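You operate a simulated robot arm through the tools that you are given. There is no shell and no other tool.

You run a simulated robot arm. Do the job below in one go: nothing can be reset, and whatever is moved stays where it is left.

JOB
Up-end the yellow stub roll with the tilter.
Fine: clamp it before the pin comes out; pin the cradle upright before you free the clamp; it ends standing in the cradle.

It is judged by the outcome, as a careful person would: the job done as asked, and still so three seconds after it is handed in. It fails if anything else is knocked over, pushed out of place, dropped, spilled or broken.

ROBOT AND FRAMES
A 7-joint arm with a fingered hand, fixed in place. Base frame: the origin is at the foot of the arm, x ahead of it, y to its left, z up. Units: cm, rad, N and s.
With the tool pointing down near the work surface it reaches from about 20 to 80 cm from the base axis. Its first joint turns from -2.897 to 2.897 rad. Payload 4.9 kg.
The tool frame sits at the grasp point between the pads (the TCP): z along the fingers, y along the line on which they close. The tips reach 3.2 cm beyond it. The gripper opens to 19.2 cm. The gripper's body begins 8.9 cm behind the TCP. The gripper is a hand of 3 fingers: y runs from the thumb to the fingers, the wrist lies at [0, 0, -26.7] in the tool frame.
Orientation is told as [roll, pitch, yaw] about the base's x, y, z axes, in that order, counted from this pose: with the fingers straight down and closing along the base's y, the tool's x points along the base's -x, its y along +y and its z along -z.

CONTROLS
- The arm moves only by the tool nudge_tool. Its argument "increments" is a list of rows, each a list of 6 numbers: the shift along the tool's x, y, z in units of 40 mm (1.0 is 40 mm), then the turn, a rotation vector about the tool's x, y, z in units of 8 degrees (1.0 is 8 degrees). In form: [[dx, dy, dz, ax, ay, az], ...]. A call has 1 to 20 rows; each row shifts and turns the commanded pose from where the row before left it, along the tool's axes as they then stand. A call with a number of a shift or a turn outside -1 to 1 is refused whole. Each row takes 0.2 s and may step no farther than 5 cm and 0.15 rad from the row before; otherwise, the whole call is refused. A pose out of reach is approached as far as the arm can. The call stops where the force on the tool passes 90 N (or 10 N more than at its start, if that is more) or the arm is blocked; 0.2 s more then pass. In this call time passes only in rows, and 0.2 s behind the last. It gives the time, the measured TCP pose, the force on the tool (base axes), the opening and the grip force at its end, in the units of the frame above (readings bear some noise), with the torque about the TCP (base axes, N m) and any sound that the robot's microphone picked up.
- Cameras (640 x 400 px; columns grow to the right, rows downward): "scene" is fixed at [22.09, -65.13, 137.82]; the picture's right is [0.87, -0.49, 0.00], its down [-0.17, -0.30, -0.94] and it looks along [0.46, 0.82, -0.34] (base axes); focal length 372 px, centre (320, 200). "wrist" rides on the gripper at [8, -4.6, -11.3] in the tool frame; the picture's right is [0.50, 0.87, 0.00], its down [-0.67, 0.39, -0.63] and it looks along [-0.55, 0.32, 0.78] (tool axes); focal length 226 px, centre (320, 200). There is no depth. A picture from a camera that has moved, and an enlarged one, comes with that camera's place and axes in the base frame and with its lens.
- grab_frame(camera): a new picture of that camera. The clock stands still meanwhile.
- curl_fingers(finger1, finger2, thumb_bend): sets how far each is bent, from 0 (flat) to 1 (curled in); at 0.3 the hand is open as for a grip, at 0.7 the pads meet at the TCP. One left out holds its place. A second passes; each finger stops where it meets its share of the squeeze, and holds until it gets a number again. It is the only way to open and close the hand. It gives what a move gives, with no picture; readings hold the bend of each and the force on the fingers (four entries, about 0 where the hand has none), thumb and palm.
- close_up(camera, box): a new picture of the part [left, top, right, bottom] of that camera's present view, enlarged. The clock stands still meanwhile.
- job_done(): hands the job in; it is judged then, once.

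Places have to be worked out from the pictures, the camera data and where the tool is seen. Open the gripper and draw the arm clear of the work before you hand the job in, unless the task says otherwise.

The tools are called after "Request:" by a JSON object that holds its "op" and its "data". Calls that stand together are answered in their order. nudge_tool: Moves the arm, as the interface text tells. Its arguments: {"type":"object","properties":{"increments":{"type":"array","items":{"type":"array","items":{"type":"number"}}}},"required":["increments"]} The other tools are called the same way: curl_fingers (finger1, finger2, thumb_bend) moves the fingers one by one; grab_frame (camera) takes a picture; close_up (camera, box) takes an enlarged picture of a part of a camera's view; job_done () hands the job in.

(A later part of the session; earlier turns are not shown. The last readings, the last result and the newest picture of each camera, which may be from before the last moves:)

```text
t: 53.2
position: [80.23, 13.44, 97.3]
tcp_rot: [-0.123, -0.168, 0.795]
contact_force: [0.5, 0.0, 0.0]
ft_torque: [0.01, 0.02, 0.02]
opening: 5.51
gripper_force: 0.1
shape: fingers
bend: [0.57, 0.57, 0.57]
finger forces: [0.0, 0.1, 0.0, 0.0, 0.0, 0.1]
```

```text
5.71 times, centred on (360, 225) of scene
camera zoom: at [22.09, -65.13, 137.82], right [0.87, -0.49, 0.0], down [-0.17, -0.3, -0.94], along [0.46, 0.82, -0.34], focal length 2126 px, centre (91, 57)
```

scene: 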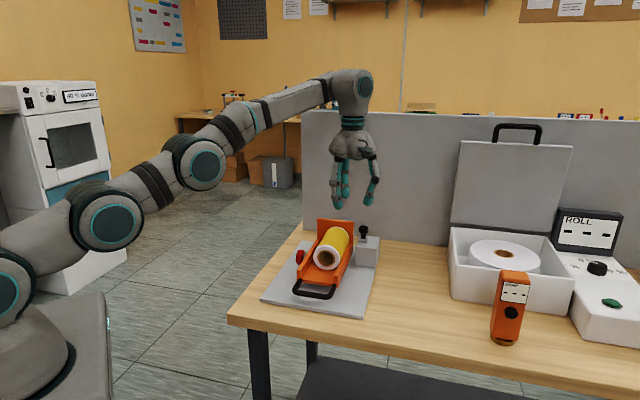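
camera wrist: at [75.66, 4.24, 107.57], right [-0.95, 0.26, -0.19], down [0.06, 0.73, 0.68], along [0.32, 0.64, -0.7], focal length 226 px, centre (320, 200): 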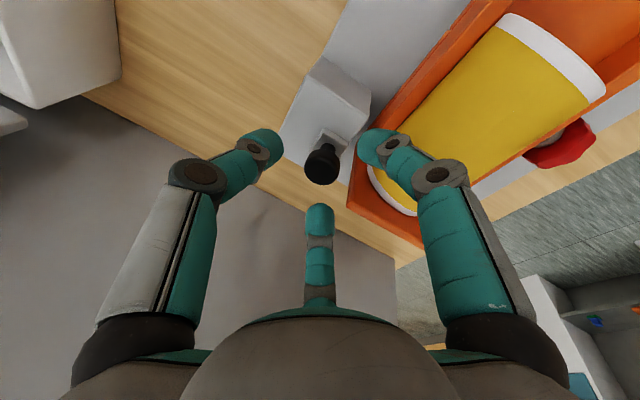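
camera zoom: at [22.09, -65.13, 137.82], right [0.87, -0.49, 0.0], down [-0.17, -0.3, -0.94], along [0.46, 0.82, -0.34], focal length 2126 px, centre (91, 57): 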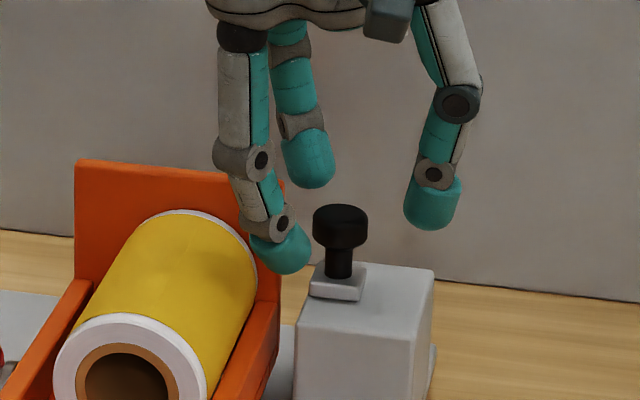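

The cap is well centred between the three fingers. I lower the last 2.2 cm and close on it.

Request:
{"op": "nudge_tool", "data": {"increments": [[0.05, 0.043, 0.272, 0, 0, 0], [0.05, 0.043, 0.272, 0, 0, 0]]}}

Request:
{"op": "grab_frame", "data": {"camera": "wrist"}}

Request:
{"op": "close_up", "data": {"camera": "scene", "box": [320, 190, 400, 260]}}

```text
t: 53.8
position: [80.21, 13.54, 95.07]
tcp_rot: [-0.122, -0.172, 0.796]
contact_force: [0.7, -0.6, 0.1]
ft_torque: [0.03, 0.01, 0.0]
opening: 5.51
gripper_force: 0.1
shape: fingers
bend: [0.57, 0.57, 0.57]
finger forces: [0.0, 0.0, 0.1, 0.0, 0.1, 0.0]
```

```text
taken
camera wrist: at [75.56, 4.33, 105.31], right [-0.95, 0.26, -0.19], down [0.06, 0.73, 0.69], along [0.32, 0.64, -0.7], focal length 226 px, centre (320, 200)
```

wrist: 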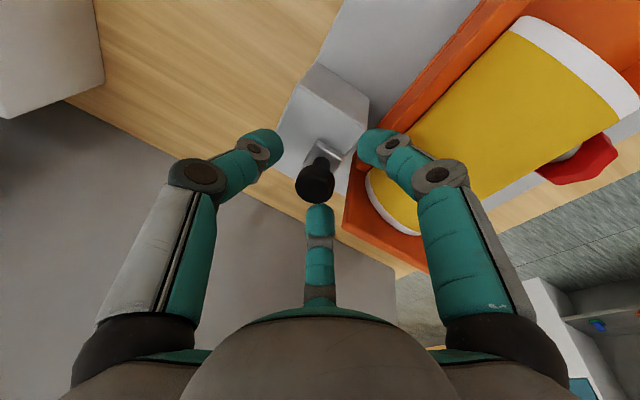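

```text
5.71 times, centred on (360, 225) of scene
camera zoom: at [22.09, -65.13, 137.82], right [0.87, -0.49, 0.0], down [-0.17, -0.3, -0.94], along [0.46, 0.82, -0.34], focal length 2126 px, centre (91, 57)
```

zoom: 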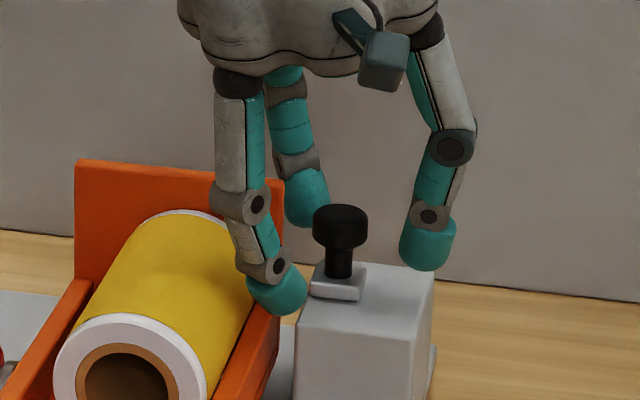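

The cap is between the pads with no contact yet. I close on it.

Request:
{"op": "curl_fingers", "data": {"finger1": 0.7, "finger2": 0.7, "thumb_bend": 0.7}}

Request:
{"op": "close_up", "data": {"camera": "wrist", "box": [220, 100, 420, 260]}}

Request:
{"op": "close_up", "data": {"camera": "scene", "box": [320, 190, 400, 260]}}

```text
t: 54.8
position: [80.11, 13.43, 94.99]
tcp_rot: [-0.122, -0.17, 0.794]
contact_force: [3.2, -1.7, 0.2]
ft_torque: [0.0, -0.13, -0.02]
opening: 1.95
gripper_force: 10.9
shape: fingers
bend: [0.66, 0.64, 0.66]
finger forces: [4.4, 7.1, 0.0, 0.0, 9.7, 0.1]
```

```text
2.50 times, centred on (320, 180) of wrist
camera zoom: at [75.58, 4.32, 105.3], right [-0.95, 0.26, -0.19], down [0.06, 0.73, 0.68], along [0.32, 0.64, -0.7], focal length 565 px, centre (320, 250)
```

zoom: 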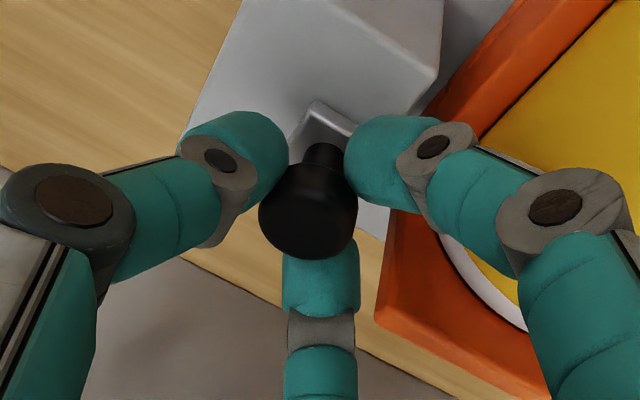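

```text
5.71 times, centred on (360, 225) of scene
camera zoom: at [22.09, -65.13, 137.82], right [0.87, -0.49, 0.0], down [-0.17, -0.3, -0.94], along [0.46, 0.82, -0.34], focal length 2126 px, centre (91, 57)
```

zoom: 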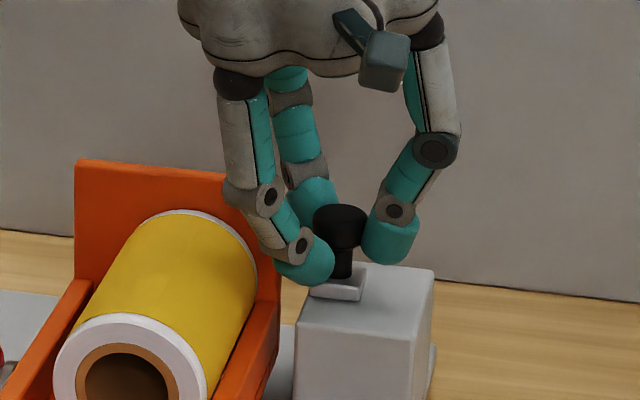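

The fingers have closed around the cap and its stem. I pull straight up, 1 cm at a time, watching the force.

Request:
{"op": "nudge_tool", "data": {"increments": [[-0.0423, -0.0302, -0.2445, 0, 0, 0]]}}

Request:
{"op": "nudge_tool", "data": {"increments": [[-0.0423, -0.0302, -0.2445, 0, 0, 0]]}}

Request:
{"op": "close_up", "data": {"camera": "scene", "box": [320, 190, 400, 260]}}

```text
t: 55.2
position: [79.99, 13.61, 95.58]
tcp_rot: [-0.117, -0.165, 0.794]
contact_force: [3.0, -4.2, -14.4]
ft_torque: [-0.09, 0.03, -0.05]
opening: 1.93
gripper_force: 9.1
shape: fingers
bend: [0.67, 0.65, 0.66]
finger forces: [3.3, 5.6, 0.0, 0.1, 9.3, 0.1]
```

```text
t: 55.6
position: [80.08, 13.54, 97.39]
tcp_rot: [-0.124, -0.174, 0.798]
contact_force: [-4.1, -2.1, 3.8]
ft_torque: [-0.07, 0.16, -0.03]
opening: 0.53
gripper_force: 3.4
shape: fingers
bend: [0.68, 0.69, 0.7]
finger forces: [7.7, 0.0, 0.0, 0.1, 0.1, 0.0]
```

```text
5.71 times, centred on (360, 225) of scene
camera zoom: at [22.09, -65.13, 137.82], right [0.87, -0.49, 0.0], down [-0.17, -0.3, -0.94], along [0.46, 0.82, -0.34], focal length 2126 px, centre (91, 57)
```

zoom: 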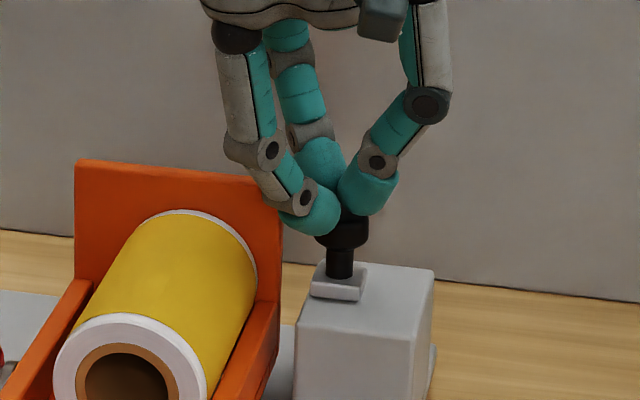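

The fingers slid off the cap at about 14 N and the pin did not move: I need to hook the fingertips under the cap, around the stem. I rise, reopen, and reduce the tilt to 6° so all three tips sit level.

Request:
{"op": "nudge_tool", "data": {"increments": [[-0.0846, -0.0604, -0.489, 0, 0, 0], [-0.0423, -0.0302, -0.2445, 0, 0, 0]]}}

Request:
{"op": "curl_fingers", "data": {"finger1": 0.57, "finger2": 0.57, "thumb_bend": 0.57}}

Request:
{"op": "nudge_tool", "data": {"increments": [[0, 0, 0, -0.435, 0.6105, 0]]}}

Request:
{"op": "grab_frame", "data": {"camera": "wrist"}}

Request:
{"op": "close_up", "data": {"camera": "scene", "box": [320, 190, 400, 260]}}

```text
t: 56.2
position: [80.01, 13.35, 99.91]
tcp_rot: [-0.122, -0.17, 0.796]
contact_force: [-0.3, -0.3, -0.2]
ft_torque: [0.01, 0.0, 0.0]
opening: 0.36
gripper_force: 0.1
shape: fingers
bend: [0.69, 0.69, 0.7]
finger forces: [0.1, 0.1, 0.0, 0.0, 0.0, 0.0]
```

```text
t: 57.2
position: [80.15, 13.39, 100.01]
tcp_rot: [-0.121, -0.17, 0.796]
contact_force: [0.0, -0.9, 1.4]
ft_torque: [-0.04, 0.01, 0.01]
opening: 5.81
gripper_force: 0.1
shape: fingers
bend: [0.56, 0.56, 0.56]
finger forces: [0.0, 0.0, 0.1, 0.0, 0.0, 0.0]
```

```text
t: 57.6
position: [80.02, 13.42, 99.85]
tcp_rot: [-0.058, -0.084, 0.787]
contact_force: [-0.7, 0.2, 0.0]
ft_torque: [0.0, -0.01, -0.04]
opening: 5.85
gripper_force: 0.1
shape: fingers
bend: [0.56, 0.56, 0.56]
finger forces: [0.1, 0.0, 0.1, 0.1, 0.0, 0.0]
```

```text
taken
camera wrist: at [76.53, 4.43, 110.69], right [-0.96, 0.26, -0.09], down [0.14, 0.74, 0.66], along [0.24, 0.62, -0.74], focal length 226 px, centre (320, 200)
```

wrist: 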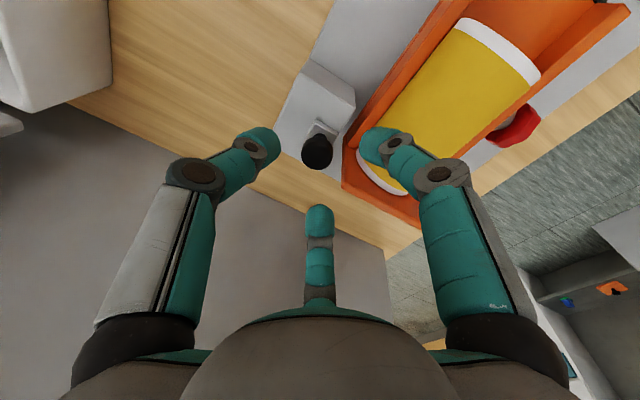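

```text
5.71 times, centred on (360, 225) of scene
camera zoom: at [22.09, -65.13, 137.82], right [0.87, -0.49, 0.0], down [-0.17, -0.3, -0.94], along [0.46, 0.82, -0.34], focal length 2126 px, centre (91, 57)
```

zoom: 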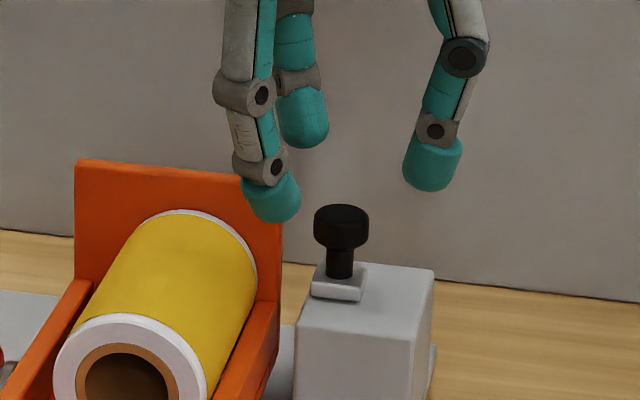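

The 6° tilt is reachable. I go down so the fingertips come level with the stem, in small steps, reading the force for any touch on the block.

Request:
{"op": "nudge_tool", "data": {"increments": [[0.011, 0.0105, 0.455, 0, 0, 0], [0.011, 0.0105, 0.455, 0, 0, 0], [0.006, 0.006, 0.25, 0, 0, 0]]}}

Request:
{"op": "grab_frame", "data": {"camera": "wrist"}}

Request:
{"op": "close_up", "data": {"camera": "scene", "box": [320, 190, 400, 260]}}

```text
t: 58.4
position: [80.38, 13.17, 95.23]
tcp_rot: [-0.059, -0.085, 0.787]
contact_force: [0.1, 0.6, 0.9]
ft_torque: [0.0, -0.02, 0.0]
opening: 5.82
gripper_force: 0.0
shape: fingers
bend: [0.56, 0.56, 0.56]
finger forces: [0.1, 0.0, 0.0, 0.0, 0.0, 0.0]
```

```text
taken
camera wrist: at [76.95, 4.25, 106.12], right [-0.96, 0.26, -0.09], down [0.13, 0.74, 0.66], along [0.24, 0.62, -0.74], focal length 226 px, centre (320, 200)
```

wrist: 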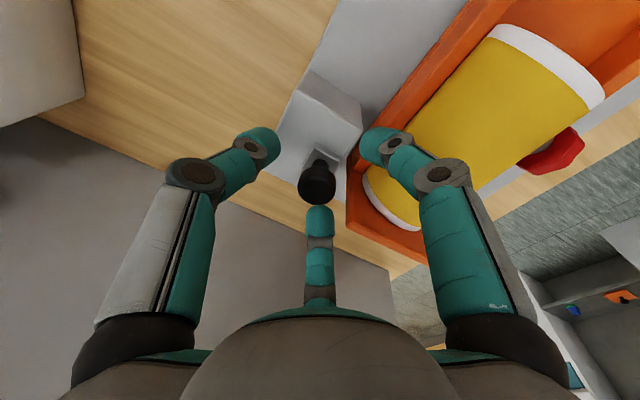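

```text
5.71 times, centred on (360, 225) of scene
camera zoom: at [22.09, -65.13, 137.82], right [0.87, -0.49, 0.0], down [-0.17, -0.3, -0.94], along [0.46, 0.82, -0.34], focal length 2126 px, centre (91, 57)
```

zoom: 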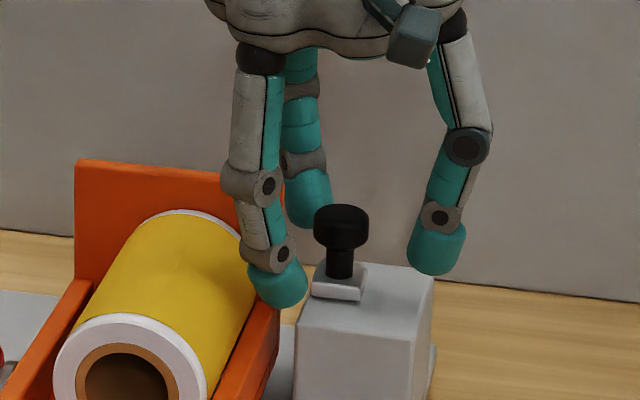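

Centred over the cap. I lower another 0.9 cm in two small steps so the tips reach below the cap.

Request:
{"op": "nudge_tool", "data": {"increments": [[0.003, 0.003, 0.11, 0, 0, 0], [0.003, 0.003, 0.11, 0, 0, 0]]}}

Request:
{"op": "close_up", "data": {"camera": "scene", "box": [335, 210, 385, 250]}}

Request:
{"op": "close_up", "data": {"camera": "wrist", "box": [220, 100, 420, 260]}}

```text
t: 59.0
position: [80.37, 13.41, 94.45]
tcp_rot: [-0.06, -0.087, 0.787]
contact_force: [-0.6, 0.1, 0.1]
ft_torque: [-0.02, 0.0, 0.0]
opening: 5.83
gripper_force: 0.0
shape: fingers
bend: [0.56, 0.56, 0.56]
finger forces: [0.1, 0.1, 0.1, 0.0, 0.1, 0.1]
```

```text
10.00 times, centred on (360, 230) of scene
camera zoom: at [22.09, -65.13, 137.82], right [0.87, -0.49, 0.0], down [-0.17, -0.3, -0.94], along [0.46, 0.82, -0.34], focal length 3720 px, centre (-80, -100)
```

zoom: 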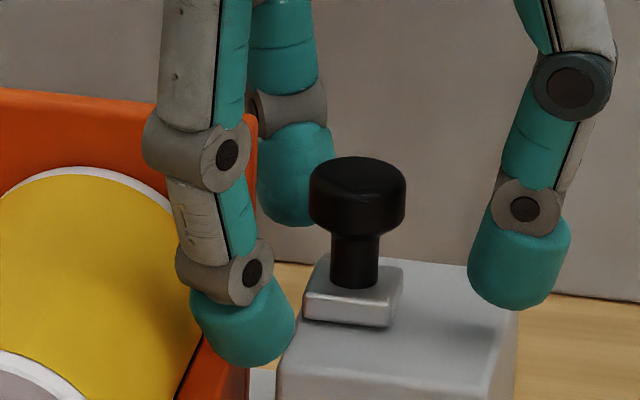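

```text
2.50 times, centred on (320, 180) of wrist
camera zoom: at [76.93, 4.37, 105.23], right [-0.96, 0.26, -0.09], down [0.13, 0.74, 0.66], along [0.24, 0.62, -0.74], focal length 565 px, centre (320, 250)
```

zoom: 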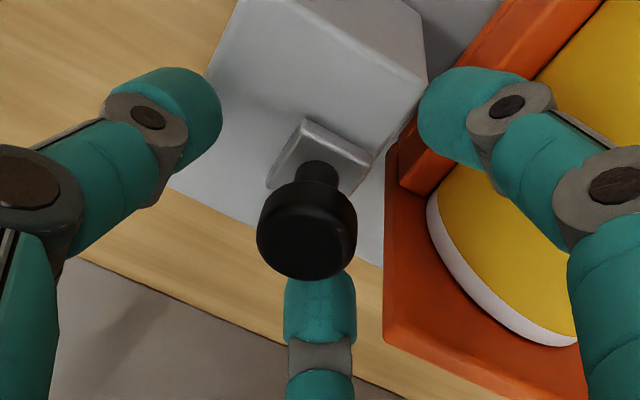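

The tips sit slightly below the block's top edge, so I rise 3 mm to let them clear the collar. Then I close with a larger bend target, to see whether the grip gets firmer.

Request:
{"op": "nudge_tool", "data": {"increments": [[-0.0064, -0.0045, -0.0746, 0, 0, 0]]}}

Request:
{"op": "curl_fingers", "data": {"finger1": 0.9, "finger2": 0.9, "thumb_bend": 0.9}}

Request:
{"op": "close_up", "data": {"camera": "scene", "box": [335, 210, 385, 250]}}

Request:
{"op": "close_up", "data": {"camera": "wrist", "box": [220, 100, 420, 260]}}

```text
t: 59.4
position: [80.38, 13.58, 94.71]
tcp_rot: [-0.063, -0.084, 0.789]
contact_force: [-0.6, -0.1, 0.4]
ft_torque: [-0.01, 0.0, -0.03]
opening: 5.83
gripper_force: 0.0
shape: fingers
bend: [0.56, 0.56, 0.56]
finger forces: [0.1, 0.1, 0.1, 0.0, 0.0, 0.0]
```

```text
t: 60.4
position: [80.48, 13.42, 94.37]
tcp_rot: [-0.057, -0.081, 0.786]
contact_force: [12.8, -7.2, -23.8]
ft_torque: [-0.11, -0.13, 0.05]
opening: 1.41
gripper_force: 23.2
shape: fingers
bend: [0.67, 0.65, 0.64]
finger forces: [11.2, 9.6, 0.1, 0.0, 26.5, 0.1]
```

```text
10.00 times, centred on (360, 230) of scene
camera zoom: at [22.09, -65.13, 137.82], right [0.87, -0.49, 0.0], down [-0.17, -0.3, -0.94], along [0.46, 0.82, -0.34], focal length 3720 px, centre (-80, -100)
```

zoom: 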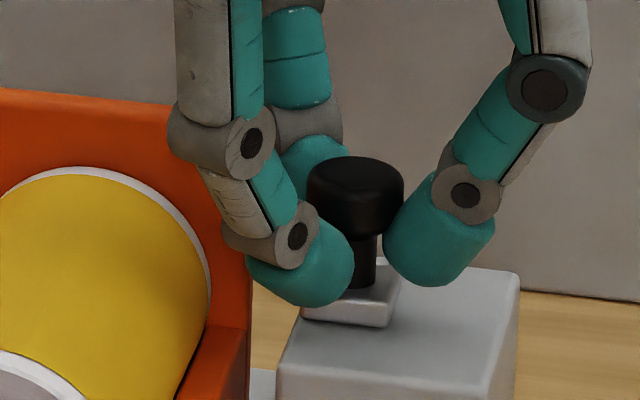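

```text
2.50 times, centred on (320, 180) of wrist
camera zoom: at [76.99, 4.39, 105.24], right [-0.96, 0.26, -0.09], down [0.14, 0.74, 0.66], along [0.24, 0.62, -0.75], focal length 565 px, centre (320, 250)
```

zoom: 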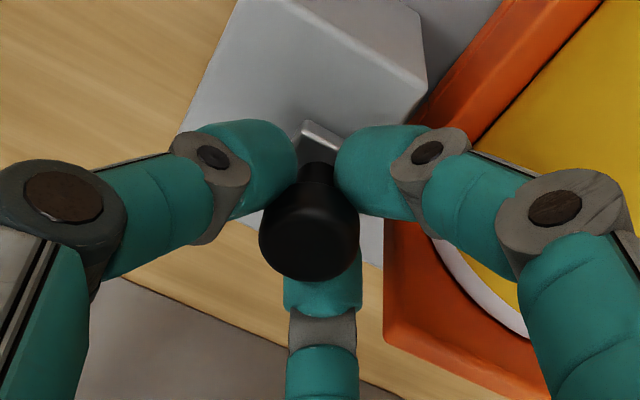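

This time the fingertips are hooked beneath the cap and already push it up with about 24 N. I pull up in half-centimetre steps.

Request:
{"op": "nudge_tool", "data": {"increments": [[-0.0106, -0.0076, -0.1243, 0, 0, 0]]}}

Request:
{"op": "nudge_tool", "data": {"increments": [[-0.0106, -0.0076, -0.1243, 0, 0, 0]]}}

Request:
{"op": "close_up", "data": {"camera": "scene", "box": [335, 210, 385, 250]}}

```text
t: 60.8
position: [80.39, 13.41, 94.43]
tcp_rot: [-0.056, -0.074, 0.787]
contact_force: [13.2, -10.6, -40.0]
ft_torque: [-0.21, -0.04, -0.01]
opening: 1.51
gripper_force: 25.1
shape: fingers
bend: [0.67, 0.65, 0.64]
finger forces: [11.4, 12.0, 0.0, 0.1, 26.4, 0.1]
```

```text
t: 61.2
position: [80.54, 13.48, 95.57]
tcp_rot: [-0.06, -0.079, 0.786]
contact_force: [-1.1, -15.6, -23.1]
ft_torque: [-0.27, 0.2, -0.12]
opening: 1.47
gripper_force: 21.8
shape: fingers
bend: [0.66, 0.64, 0.64]
finger forces: [11.2, 10.2, 0.1, 0.0, 23.3, 0.0]
```

```text
10.00 times, centred on (360, 230) of scene
camera zoom: at [22.09, -65.13, 137.82], right [0.87, -0.49, 0.0], down [-0.17, -0.3, -0.94], along [0.46, 0.82, -0.34], focal length 3720 px, centre (-80, -100)
```

zoom: 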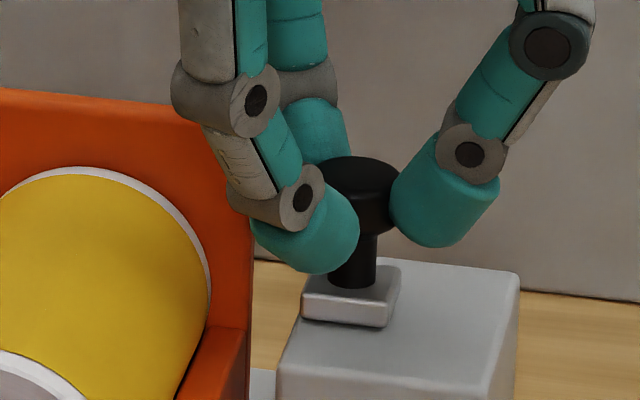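

The fingers pulled with up to 40 N and then slid up the cap, but the pin itself did not rise. I release, back off and inspect the pin more closely before I pull any harder.

Request:
{"op": "curl_fingers", "data": {"finger1": 0.56, "finger2": 0.56, "thumb_bend": 0.56}}

Request:
{"op": "close_up", "data": {"camera": "scene", "box": [345, 215, 385, 275]}}

Request:
{"op": "close_up", "data": {"camera": "wrist", "box": [270, 110, 390, 220]}}

```text
t: 62.2
position: [80.46, 13.62, 95.84]
tcp_rot: [-0.061, -0.086, 0.788]
contact_force: [0.5, 0.7, 0.1]
ft_torque: [0.03, 0.01, 0.0]
opening: 5.81
gripper_force: 0.1
shape: fingers
bend: [0.56, 0.56, 0.56]
finger forces: [0.1, 0.0, 0.0, 0.1, 0.0, 0.0]
```

```text
6.67 times, centred on (365, 245) of scene
camera zoom: at [22.09, -65.13, 137.82], right [0.87, -0.49, 0.0], down [-0.17, -0.3, -0.94], along [0.46, 0.82, -0.34], focal length 2480 px, centre (20, -100)
```

zoom: 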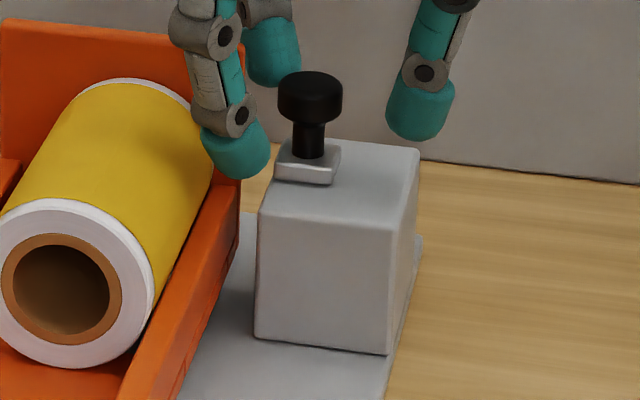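

```text
3.64 times, centred on (330, 165) of wrist
camera zoom: at [77.02, 4.54, 106.63], right [-0.96, 0.26, -0.1], down [0.13, 0.74, 0.66], along [0.24, 0.62, -0.74], focal length 822 px, centre (284, 327)
```

zoom: 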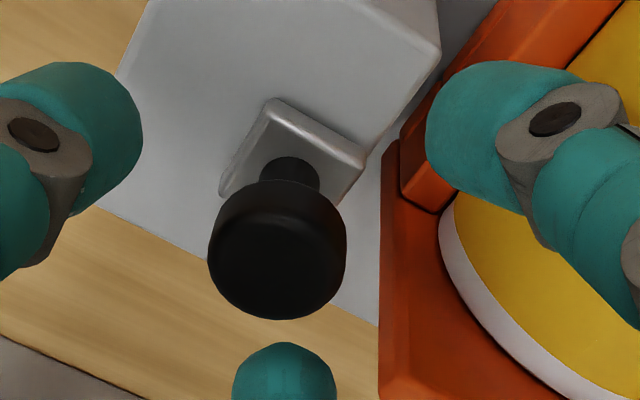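

The cap carries no marks, and I can't tell from here which way the pin works. I rise and turn the hand about 90° to look at the block and hinge from the outer side.

Request:
{"op": "nudge_tool", "data": {"increments": [[-0.06, -0.042, -0.7, 0, 0, 0], [-0.06, -0.042, -0.7, 0, 0, 0], [0, 0, 0, 0, 0, -1], [0, 0, 0, 0, 0, -1], [0, 0, 0, 0, 0, -1], [0, 0, 0, 0, 0, -1], [0, 0, 0, 0, 0, -1], [0, 0, 0, 0, 0, -1], [0, 0, 0, 0, 0, -1], [0, 0, 0, 0, 0, -1], [0, 0, 0, 0, 0, -1], [0, 0, 0, 0, 0, -1], [0, 0, 0, 0, 0, -1]]}}

Request:
{"op": "grab_frame", "data": {"camera": "wrist"}}

```text
t: 65.0
position: [80.36, 13.48, 101.34]
tcp_rot: [-0.104, -0.006, 1.692]
contact_force: [0.5, 0.8, -0.3]
ft_torque: [-0.01, -0.02, -0.01]
opening: 5.8
gripper_force: 0.0
shape: fingers
bend: [0.56, 0.56, 0.56]
finger forces: [0.0, 0.0, 0.0, 0.1, 0.1, 0.0]
out of reach, approached as far as the arm can: row 9, 10, 11, 12, 13
```

```text
taken
camera wrist: at [84.78, 5.96, 112.99], right [-0.79, -0.6, -0.09], down [-0.53, 0.61, 0.59], along [-0.3, 0.52, -0.8], focal length 226 px, centre (320, 200)
```

wrist: 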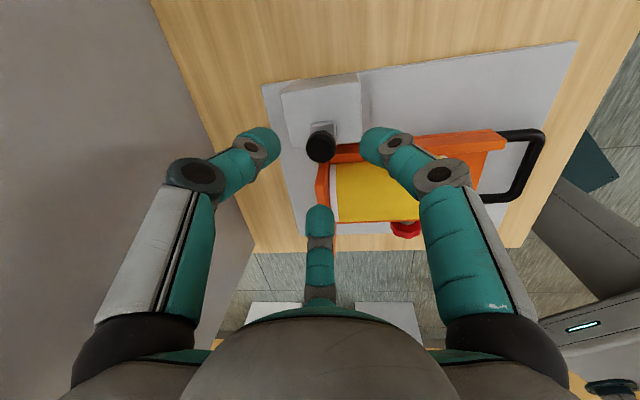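

The wrist reached about 97° of yaw, which gives a useful view from the pin's side. I zoom in on the block, the pin and the hinge gap.

Request:
{"op": "close_up", "data": {"camera": "wrist", "box": [260, 60, 400, 180]}}

Request:
{"op": "close_up", "data": {"camera": "wrist", "box": [250, 50, 560, 250]}}

```text
3.33 times, centred on (330, 120) of wrist
camera zoom: at [84.78, 5.96, 112.99], right [-0.79, -0.6, -0.09], down [-0.53, 0.61, 0.59], along [-0.3, 0.52, -0.8], focal length 754 px, centre (287, 467)
```

zoom: 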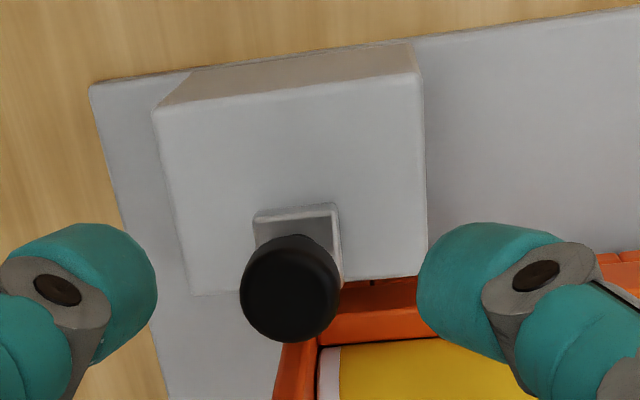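

```text
2.00 times, centred on (405, 150) of wrist
camera zoom: at [84.78, 5.96, 112.99], right [-0.79, -0.6, -0.09], down [-0.53, 0.61, 0.59], along [-0.3, 0.52, -0.8], focal length 452 px, centre (150, 300)
```

zoom: 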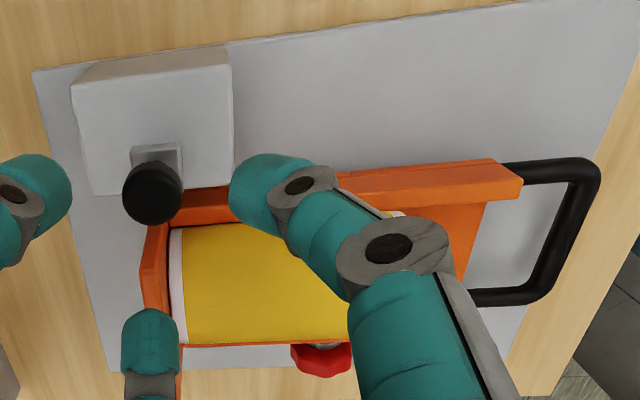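

The block sits right against the cradle and the pin stands at its inner edge, so it looks like a vertical pin. I return the hand to the earlier yaw, go down again over the cap, and test how it behaves with a gentle twist and side load.

Request:
{"op": "nudge_tool", "data": {"increments": [[0, 0, 0, 0, 0, 0.926], [0, 0, 0, 0, 0, 0.926], [0, 0, 0, 0, 0, 0.926], [0, 0, 0, 0, 0, 0.926], [0, 0, 0, 0, 0, 0.926], [0, 0, 0, 0, 0, 0.926], [0, 0, 0, 0, 0, 0.926], [0.0416, 0.032, 0.534, 0, 0, 0], [0.0416, 0.032, 0.534, 0, 0, 0]]}}

Request:
{"op": "grab_frame", "data": {"camera": "wrist"}}

```text
t: 67.0
position: [80.44, 13.54, 97.12]
tcp_rot: [-0.06, -0.086, 0.788]
contact_force: [0.0, 0.0, -0.6]
ft_torque: [0.01, -0.02, 0.01]
opening: 5.83
gripper_force: 0.0
shape: fingers
bend: [0.56, 0.56, 0.56]
finger forces: [0.0, 0.0, 0.0, 0.1, 0.0, 0.0]
```

```text
taken
camera wrist: at [77.0, 4.52, 107.98], right [-0.96, 0.26, -0.1], down [0.13, 0.74, 0.66], along [0.24, 0.62, -0.74], focal length 226 px, centre (320, 200)
```

wrist: 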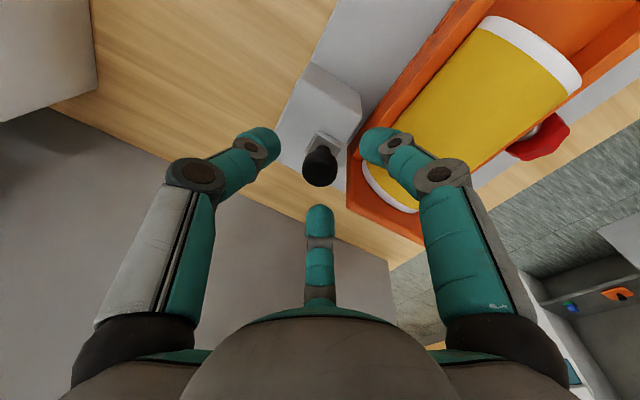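

Lined up. I lower to z ≈ 94.9, close on the cap, and apply a small sideways move away from the cradle (+r) to see if anything slides.

Request:
{"op": "nudge_tool", "data": {"increments": [[0.0416, 0.032, 0.53, 0, 0, 0]]}}

Request:
{"op": "curl_fingers", "data": {"finger1": 0.9, "finger2": 0.9, "thumb_bend": 0.9}}

Request:
{"op": "nudge_tool", "data": {"increments": [[0, -0.075, 0, 0, 0, 0], [0, -0.075, 0, 0, 0, 0]]}}

Request:
{"op": "close_up", "data": {"camera": "scene", "box": [335, 210, 385, 250]}}

```text
t: 67.4
position: [80.46, 13.63, 94.82]
tcp_rot: [-0.061, -0.087, 0.791]
contact_force: [0.3, 0.4, 1.1]
ft_torque: [0.02, 0.02, -0.02]
opening: 5.8
gripper_force: 0.1
shape: fingers
bend: [0.56, 0.56, 0.56]
finger forces: [0.0, 0.1, 0.0, 0.0, 0.0, 0.0]
```

```text
t: 68.4
position: [80.48, 13.6, 94.62]
tcp_rot: [-0.059, -0.084, 0.789]
contact_force: [11.9, -6.9, -13.8]
ft_torque: [-0.09, -0.15, -0.03]
opening: 1.79
gripper_force: 22.3
shape: fingers
bend: [0.67, 0.65, 0.63]
finger forces: [10.2, 9.1, 0.1, 0.0, 24.9, 0.0]
```

```text
t: 69.0
position: [80.75, 13.22, 94.69]
tcp_rot: [-0.058, -0.082, 0.79]
contact_force: [-2.8, 1.3, -15.4]
ft_torque: [0.07, 0.21, 0.0]
opening: 1.77
gripper_force: 21.5
shape: fingers
bend: [0.66, 0.64, 0.64]
finger forces: [12.2, 13.2, 0.0, 0.1, 16.7, 0.0]
```

```text
10.00 times, centred on (360, 230) of scene
camera zoom: at [22.09, -65.13, 137.82], right [0.87, -0.49, 0.0], down [-0.17, -0.3, -0.94], along [0.46, 0.82, -0.34], focal length 3720 px, centre (-80, -100)
```

zoom: 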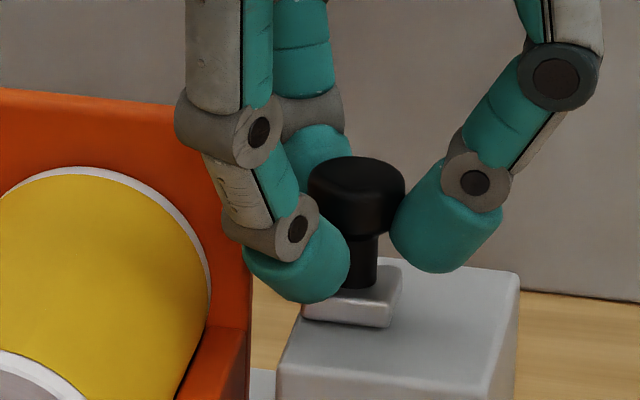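

Shifting 5 mm just centred the grip and balanced the finger forces; nothing slid. I push a further 6 mm in the same direction as the real test.

Request:
{"op": "nudge_tool", "data": {"increments": [[0, -0.075, 0, 0, 0, 0], [0, -0.075, 0, 0, 0, 0]]}}

Request:
{"op": "close_up", "data": {"camera": "scene", "box": [335, 210, 385, 250]}}

```text
t: 69.6
position: [81.22, 12.73, 94.79]
tcp_rot: [-0.059, -0.084, 0.788]
contact_force: [-2.2, 0.3, -20.0]
ft_torque: [0.07, 0.17, 0.0]
opening: 1.77
gripper_force: 21.3
shape: fingers
bend: [0.66, 0.63, 0.65]
finger forces: [12.0, 13.7, 0.0, 0.0, 16.6, 0.0]
```

```text
10.00 times, centred on (360, 230) of scene
camera zoom: at [22.09, -65.13, 137.82], right [0.87, -0.49, 0.0], down [-0.17, -0.3, -0.94], along [0.46, 0.82, -0.34], focal length 3720 px, centre (-80, -100)
```

zoom: 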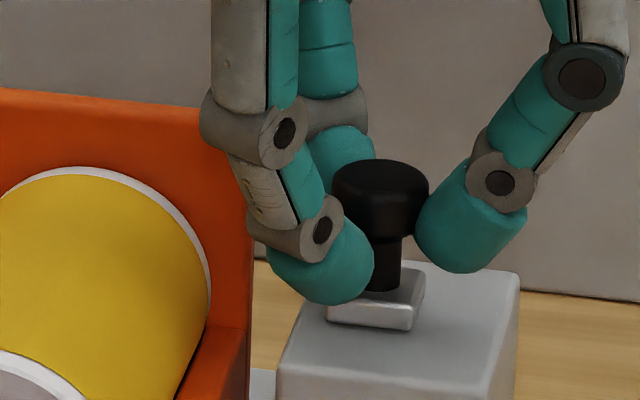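

The collar and pin slid outward with only a few newtons: it is a sliding bolt, and its pin withdraws sideways along +r. I ease the upward load and keep sliding it outward in small steps.

Request:
{"op": "nudge_tool", "data": {"increments": [[0.0064, 0.0045, 0.0746, 0, 0, 0], [0, -0.125, 0.0076, 0, 0, 0], [0, -0.125, 0.0076, 0, 0, 0]]}}

Request:
{"op": "close_up", "data": {"camera": "scene", "box": [335, 210, 385, 250]}}

```text
t: 70.4
position: [82.05, 11.98, 94.7]
tcp_rot: [-0.061, -0.085, 0.792]
contact_force: [-3.9, -1.8, -13.9]
ft_torque: [-0.03, 0.19, -0.01]
opening: 1.78
gripper_force: 21.5
shape: fingers
bend: [0.66, 0.63, 0.65]
finger forces: [11.5, 12.5, 0.0, 0.1, 18.5, 0.1]
```

```text
10.00 times, centred on (360, 230) of scene
camera zoom: at [22.09, -65.13, 137.82], right [0.87, -0.49, 0.0], down [-0.17, -0.3, -0.94], along [0.46, 0.82, -0.34], focal length 3720 px, centre (-80, -100)
```

zoom: 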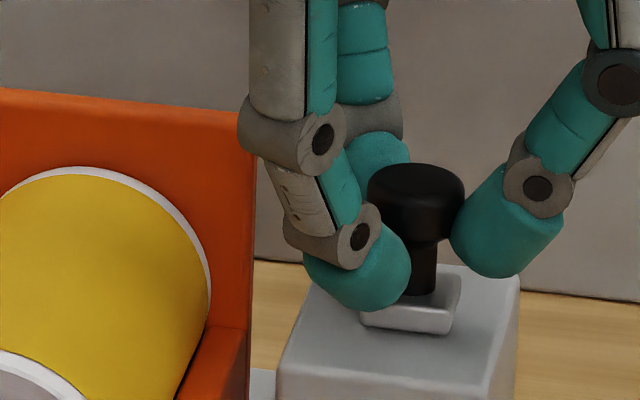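

It has moved about 1.8 cm so far. I tilt the tool 6° more outward, since the arm is near its reach limit, and then continue the slide.

Request:
{"op": "nudge_tool", "data": {"increments": [[0, 0, 0, 0.2175, -0.3053, 0], [0, 0, 0, 0.2175, -0.3053, 0]]}}

Request:
{"op": "close_up", "data": {"camera": "scene", "box": [335, 210, 385, 250]}}

Request:
{"op": "grab_frame", "data": {"camera": "wrist"}}

```text
t: 71.0
position: [81.84, 11.96, 94.2]
tcp_rot: [-0.117, -0.165, 0.798]
contact_force: [-2.9, -4.9, -21.6]
ft_torque: [-0.44, 0.27, -0.06]
opening: 0.96
gripper_force: 25.7
shape: fingers
bend: [0.66, 0.64, 0.73]
finger forces: [20.5, 14.5, 0.0, 0.0, 16.0, 0.0]
```

```text
10.00 times, centred on (360, 230) of scene
camera zoom: at [22.09, -65.13, 137.82], right [0.87, -0.49, 0.0], down [-0.17, -0.3, -0.94], along [0.46, 0.82, -0.34], focal length 3720 px, centre (-80, -100)
```

zoom: 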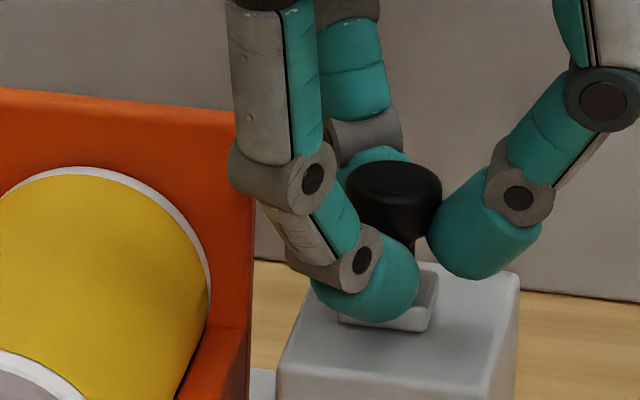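

```text
taken
camera wrist: at [77.39, 2.76, 104.51], right [-0.95, 0.26, -0.18], down [0.07, 0.73, 0.68], along [0.31, 0.64, -0.71], focal length 226 px, centre (320, 200)
```

wrist: 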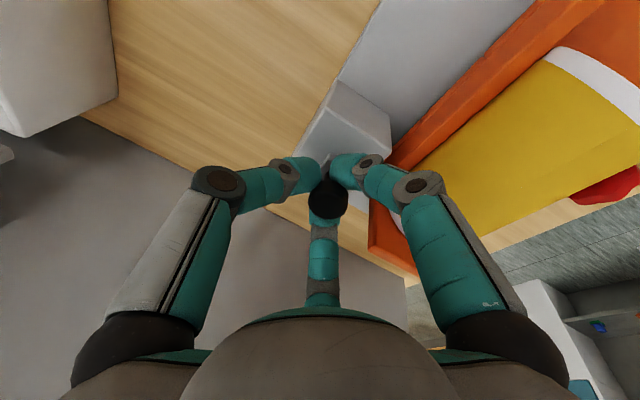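

The tilt pushed the bolt back slightly; the hold is still good. I continue sliding it outward along +r by another 2 cm.

Request:
{"op": "nudge_tool", "data": {"increments": [[0.0013, -0.124, 0.015, 0, 0, 0], [0.0013, -0.124, 0.015, 0, 0, 0], [0.0013, -0.124, 0.015, 0, 0, 0], [0.0013, -0.124, 0.015, 0, 0, 0]]}}

Request:
{"op": "close_up", "data": {"camera": "scene", "box": [335, 210, 385, 250]}}

Request:
{"op": "grab_frame", "data": {"camera": "wrist"}}

```text
t: 72.0
position: [83.36, 10.62, 94.22]
tcp_rot: [-0.117, -0.164, 0.798]
contact_force: [-11.7, -3.2, -26.2]
ft_torque: [-0.41, 0.41, -0.05]
opening: 1.04
gripper_force: 26.9
shape: fingers
bend: [0.66, 0.64, 0.73]
finger forces: [25.3, 15.2, 0.0, 0.1, 13.7, 0.0]
```

```text
10.00 times, centred on (360, 230) of scene
camera zoom: at [22.09, -65.13, 137.82], right [0.87, -0.49, 0.0], down [-0.17, -0.3, -0.94], along [0.46, 0.82, -0.34], focal length 3720 px, centre (-80, -100)
```

zoom: 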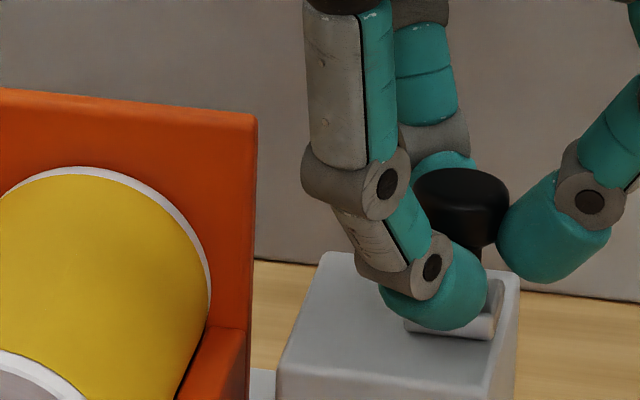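

```text
taken
camera wrist: at [78.9, 1.33, 104.59], right [-0.95, 0.26, -0.18], down [0.07, 0.73, 0.68], along [0.31, 0.64, -0.71], focal length 226 px, centre (320, 200)
```

wrist: 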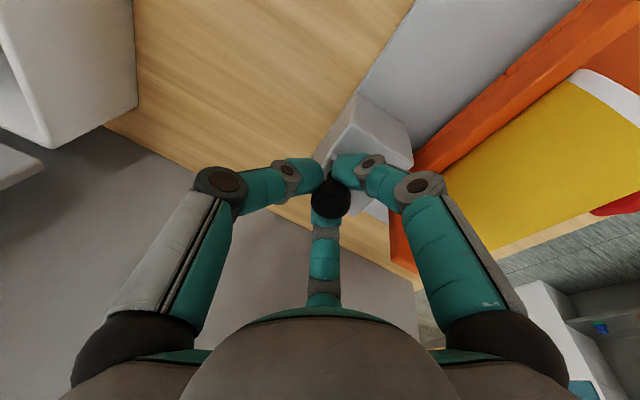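

The bolt has moved about 2.9 cm in total and is nearing the outer edge of the block. I give it a little more to find the end of travel.

Request:
{"op": "nudge_tool", "data": {"increments": [[0.0013, -0.124, 0.015, 0, 0, 0]]}}

Request:
{"op": "close_up", "data": {"camera": "scene", "box": [335, 210, 385, 250]}}

```text
t: 72.4
position: [83.61, 10.29, 94.41]
tcp_rot: [-0.118, -0.167, 0.799]
contact_force: [-17.6, 7.4, -21.1]
ft_torque: [-0.27, 0.42, 0.07]
opening: 1.17
gripper_force: 28.5
shape: fingers
bend: [0.65, 0.64, 0.74]
finger forces: [31.9, 15.7, 0.0, 0.1, 9.6, 0.0]
```

```text
10.00 times, centred on (360, 230) of scene
camera zoom: at [22.09, -65.13, 137.82], right [0.87, -0.49, 0.0], down [-0.17, -0.3, -0.94], along [0.46, 0.82, -0.34], focal length 3720 px, centre (-80, -100)
```

zoom: 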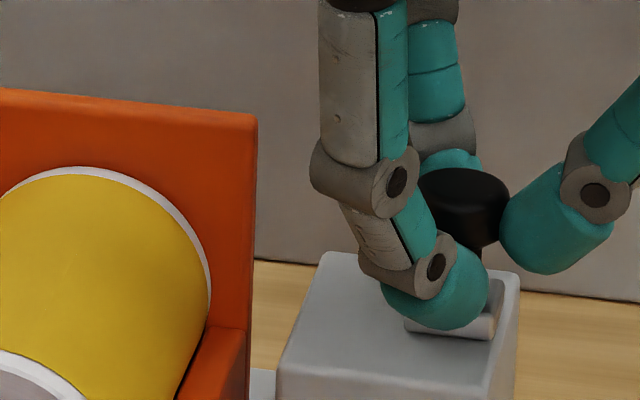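

The bolt hit its end of travel: the collar stopped and the side force rose to about 18 N, so the pin is fully withdrawn. I open the fingers and rise straight up.

Request:
{"op": "curl_fingers", "data": {"finger1": 0.55, "finger2": 0.55, "thumb_bend": 0.55}}

Request:
{"op": "nudge_tool", "data": {"increments": [[-0.0846, -0.0604, -0.489, 0, 0, 0], [-0.0846, -0.0604, -0.489, 0, 0, 0], [-0.0846, -0.0604, -0.489, 0, 0, 0], [-0.0846, -0.0604, -0.489, 0, 0, 0]]}}

Request:
{"op": "grab_frame", "data": {"camera": "wrist"}}

Request:
{"op": "close_up", "data": {"camera": "scene", "box": [260, 190, 400, 310]}}

```text
t: 73.4
position: [83.86, 9.97, 94.62]
tcp_rot: [-0.121, -0.171, 0.798]
contact_force: [-0.2, -0.8, -1.3]
ft_torque: [-0.02, 0.0, 0.01]
opening: 6.23
gripper_force: 0.0
shape: fingers
bend: [0.55, 0.55, 0.55]
finger forces: [0.0, 0.1, 0.0, 0.1, 0.1, 0.0]
```

```text
t: 74.4
position: [83.23, 10.24, 102.46]
tcp_rot: [-0.121, -0.167, 0.798]
contact_force: [0.5, 0.5, -0.4]
ft_torque: [-0.03, -0.01, 0.01]
opening: 6.24
gripper_force: 0.0
shape: fingers
bend: [0.55, 0.55, 0.55]
finger forces: [0.1, 0.0, 0.0, 0.0, 0.0, 0.0]
out of reach, approached as far as the arm can: row 4
```

```text
taken
camera wrist: at [78.71, 1.0, 112.63], right [-0.95, 0.26, -0.19], down [0.06, 0.73, 0.68], along [0.31, 0.64, -0.7], focal length 226 px, centre (320, 200)
```

wrist: 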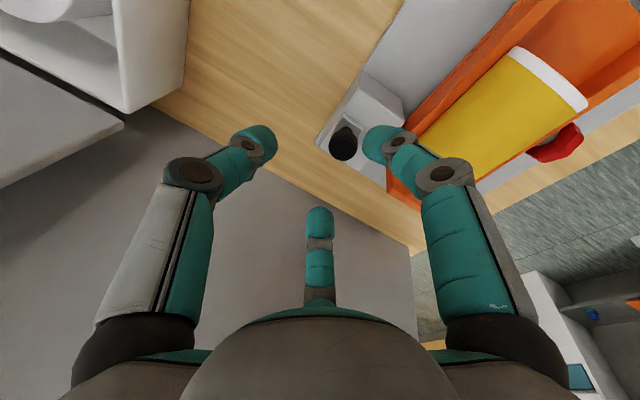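

```text
3.33 times, centred on (330, 250) of scene
camera zoom: at [22.09, -65.13, 137.82], right [0.87, -0.49, 0.0], down [-0.17, -0.3, -0.94], along [0.46, 0.82, -0.34], focal length 1240 px, centre (287, 33)
```

zoom: 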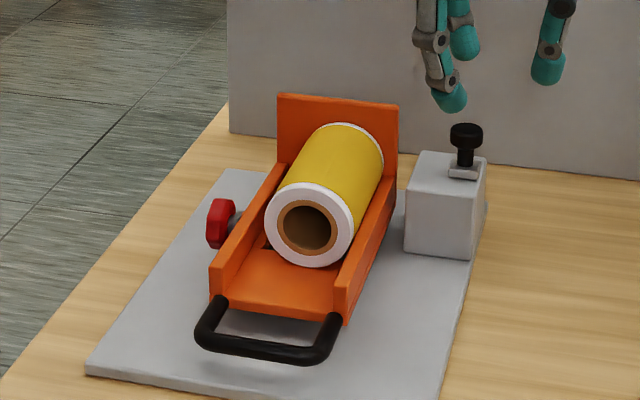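

The pin is out and stays out, with the cradle still lying level. Next I bring the hand over the handle, untilt it, and turn it to 15° yaw so one finger will go inside the handle loop and two outside.

Request:
{"op": "nudge_tool", "data": {"increments": [[0.821, 0.437, -0.1415, 0, 0, 0], [0.821, 0.437, -0.1415, 0, 0, 0], [0.821, 0.437, -0.1415, 0, 0, 0], [0.821, 0.437, -0.1415, 0, 0, 0], [0.821, 0.437, -0.1415, 0, 0, 0], [0.821, 0.437, -0.1415, 0, 0, 0], [0.821, 0.437, -0.1415, 0, 0, 0], [0, 0, 0, -0.435, 0.6105, 0], [0, 0, 0, -0.435, 0.6105, 0], [0, 0, 0, 0, 0, 0.96], [0, 0, 0, 0, 0, 0.96], [0, 0, 0, 0, 0, 0.96], [0, 0, 0, 0, 0, 0.96]]}}

Request:
{"op": "grab_frame", "data": {"camera": "wrist"}}

Request:
{"op": "grab_frame", "data": {"camera": "scene"}}

```text
t: 77.2
position: [57.93, 2.4, 101.18]
tcp_rot: [0.001, 0.0, 0.25]
contact_force: [-0.6, 0.0, 0.7]
ft_torque: [0.0, -0.01, 0.0]
opening: 6.25
gripper_force: 0.1
shape: fingers
bend: [0.55, 0.52, 0.55]
finger forces: [0.0, 0.0, 0.1, 0.0, 0.1, 0.1]
```

```text
taken
camera wrist: at [51.56, -3.97, 112.44], right [-0.7, 0.72, 0.0], down [0.56, 0.54, 0.63], along [0.45, 0.44, -0.78], focal length 226 px, centre (320, 200)
```

wrist: 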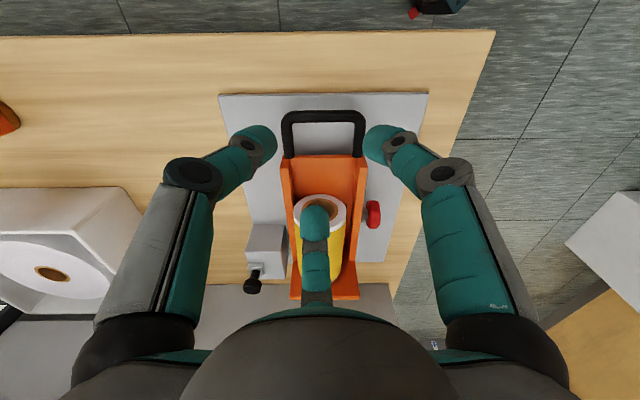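

```text
taken
```

scene: 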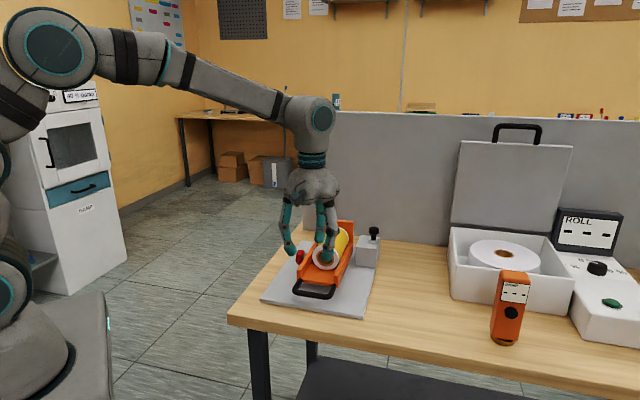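

The camera now looks straight along the cradle. The handle bar's centre is at a ≈ 43, r ≈ 39, z ≈ 85.3, right below the hand. I narrow the fingers a little and descend to 4 cm above the grasp height.

Request:
{"op": "curl_fingers", "data": {"finger1": 0.57, "finger2": 0.57, "thumb_bend": 0.57}}

Request:
{"op": "nudge_tool", "data": {"increments": [[0.034, 0.058, 0.85, 0, 0, 0], [0, 0, 0.85, 0, 0, 0], [0, 0, 0.85, 0, 0, 0]]}}

Request:
{"op": "grab_frame", "data": {"camera": "wrist"}}

Request:
{"op": "close_up", "data": {"camera": "scene", "box": [260, 200, 380, 310]}}

```text
t: 78.2
position: [57.99, 2.51, 101.09]
tcp_rot: [-0.001, 0.0, 0.251]
contact_force: [-0.4, 0.2, -0.2]
ft_torque: [0.0, -0.02, 0.0]
opening: 5.91
gripper_force: 0.1
shape: fingers
bend: [0.56, 0.56, 0.56]
finger forces: [0.0, 0.0, 0.0, 0.1, 0.0, 0.0]
```

```text
t: 79.0
position: [57.94, 2.51, 90.84]
tcp_rot: [0.0, -0.001, 0.251]
contact_force: [0.5, 0.5, 0.2]
ft_torque: [-0.03, 0.04, -0.01]
opening: 5.92
gripper_force: 0.2
shape: fingers
bend: [0.56, 0.56, 0.56]
finger forces: [0.0, 0.0, 0.0, 0.0, 0.0, 0.0]
```

```text
taken
camera wrist: at [51.31, -3.84, 102.09], right [-0.7, 0.71, 0.0], down [0.55, 0.54, 0.63], along [0.45, 0.44, -0.78], focal length 226 px, centre (320, 200)
```

wrist: 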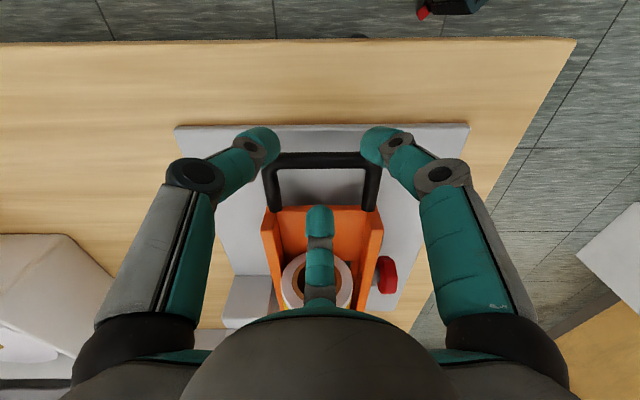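

```text
3.64 times, centred on (320, 255) of scene
camera zoom: at [22.09, -65.13, 137.82], right [0.87, -0.49, 0.0], down [-0.17, -0.3, -0.94], along [0.46, 0.82, -0.34], focal length 1353 px, centre (320, 0)
```

zoom: 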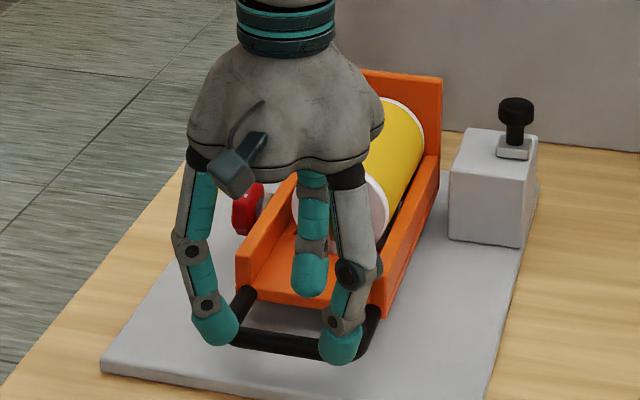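

The handle lies centred between the fingers. I go down the last 3.8 cm, checking the force for contact.

Request:
{"op": "nudge_tool", "data": {"increments": [[0, 0, 0.5, 0, 0, 0], [0, 0, 0.45, 0, 0, 0]]}}

Request:
{"op": "grab_frame", "data": {"camera": "wrist"}}

Request:
{"op": "close_up", "data": {"camera": "scene", "box": [270, 230, 350, 310]}}

```text
t: 79.6
position: [58.11, 2.67, 87.39]
tcp_rot: [0.0, -0.006, 0.253]
contact_force: [-7.3, -5.2, 23.1]
ft_torque: [0.75, -0.72, 0.05]
opening: 5.89
gripper_force: 11.7
shape: fingers
bend: [0.56, 0.61, 0.56]
finger forces: [0.1, 24.0, 0.0, 0.0, 0.0, 0.1]
```

```text
taken
camera wrist: at [51.49, -3.67, 98.72], right [-0.7, 0.71, 0.0], down [0.55, 0.54, 0.64], along [0.46, 0.44, -0.77], focal length 226 px, centre (320, 200)
```

wrist: 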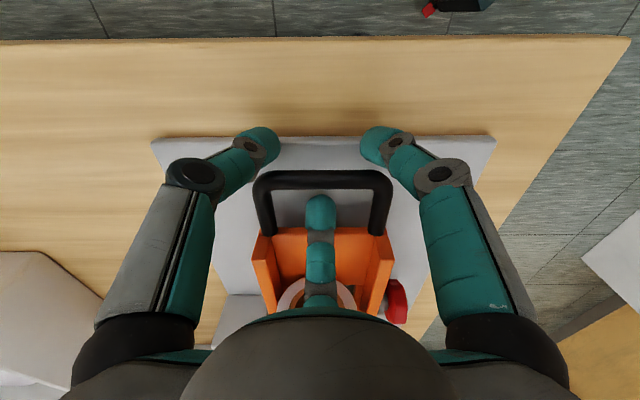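

```text
5.00 times, centred on (310, 270) of scene
camera zoom: at [22.09, -65.13, 137.82], right [0.87, -0.49, 0.0], down [-0.17, -0.3, -0.94], along [0.46, 0.82, -0.34], focal length 1860 px, centre (370, -150)
```

zoom: 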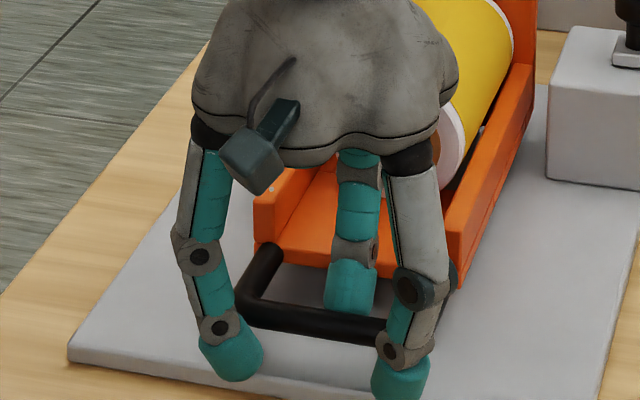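

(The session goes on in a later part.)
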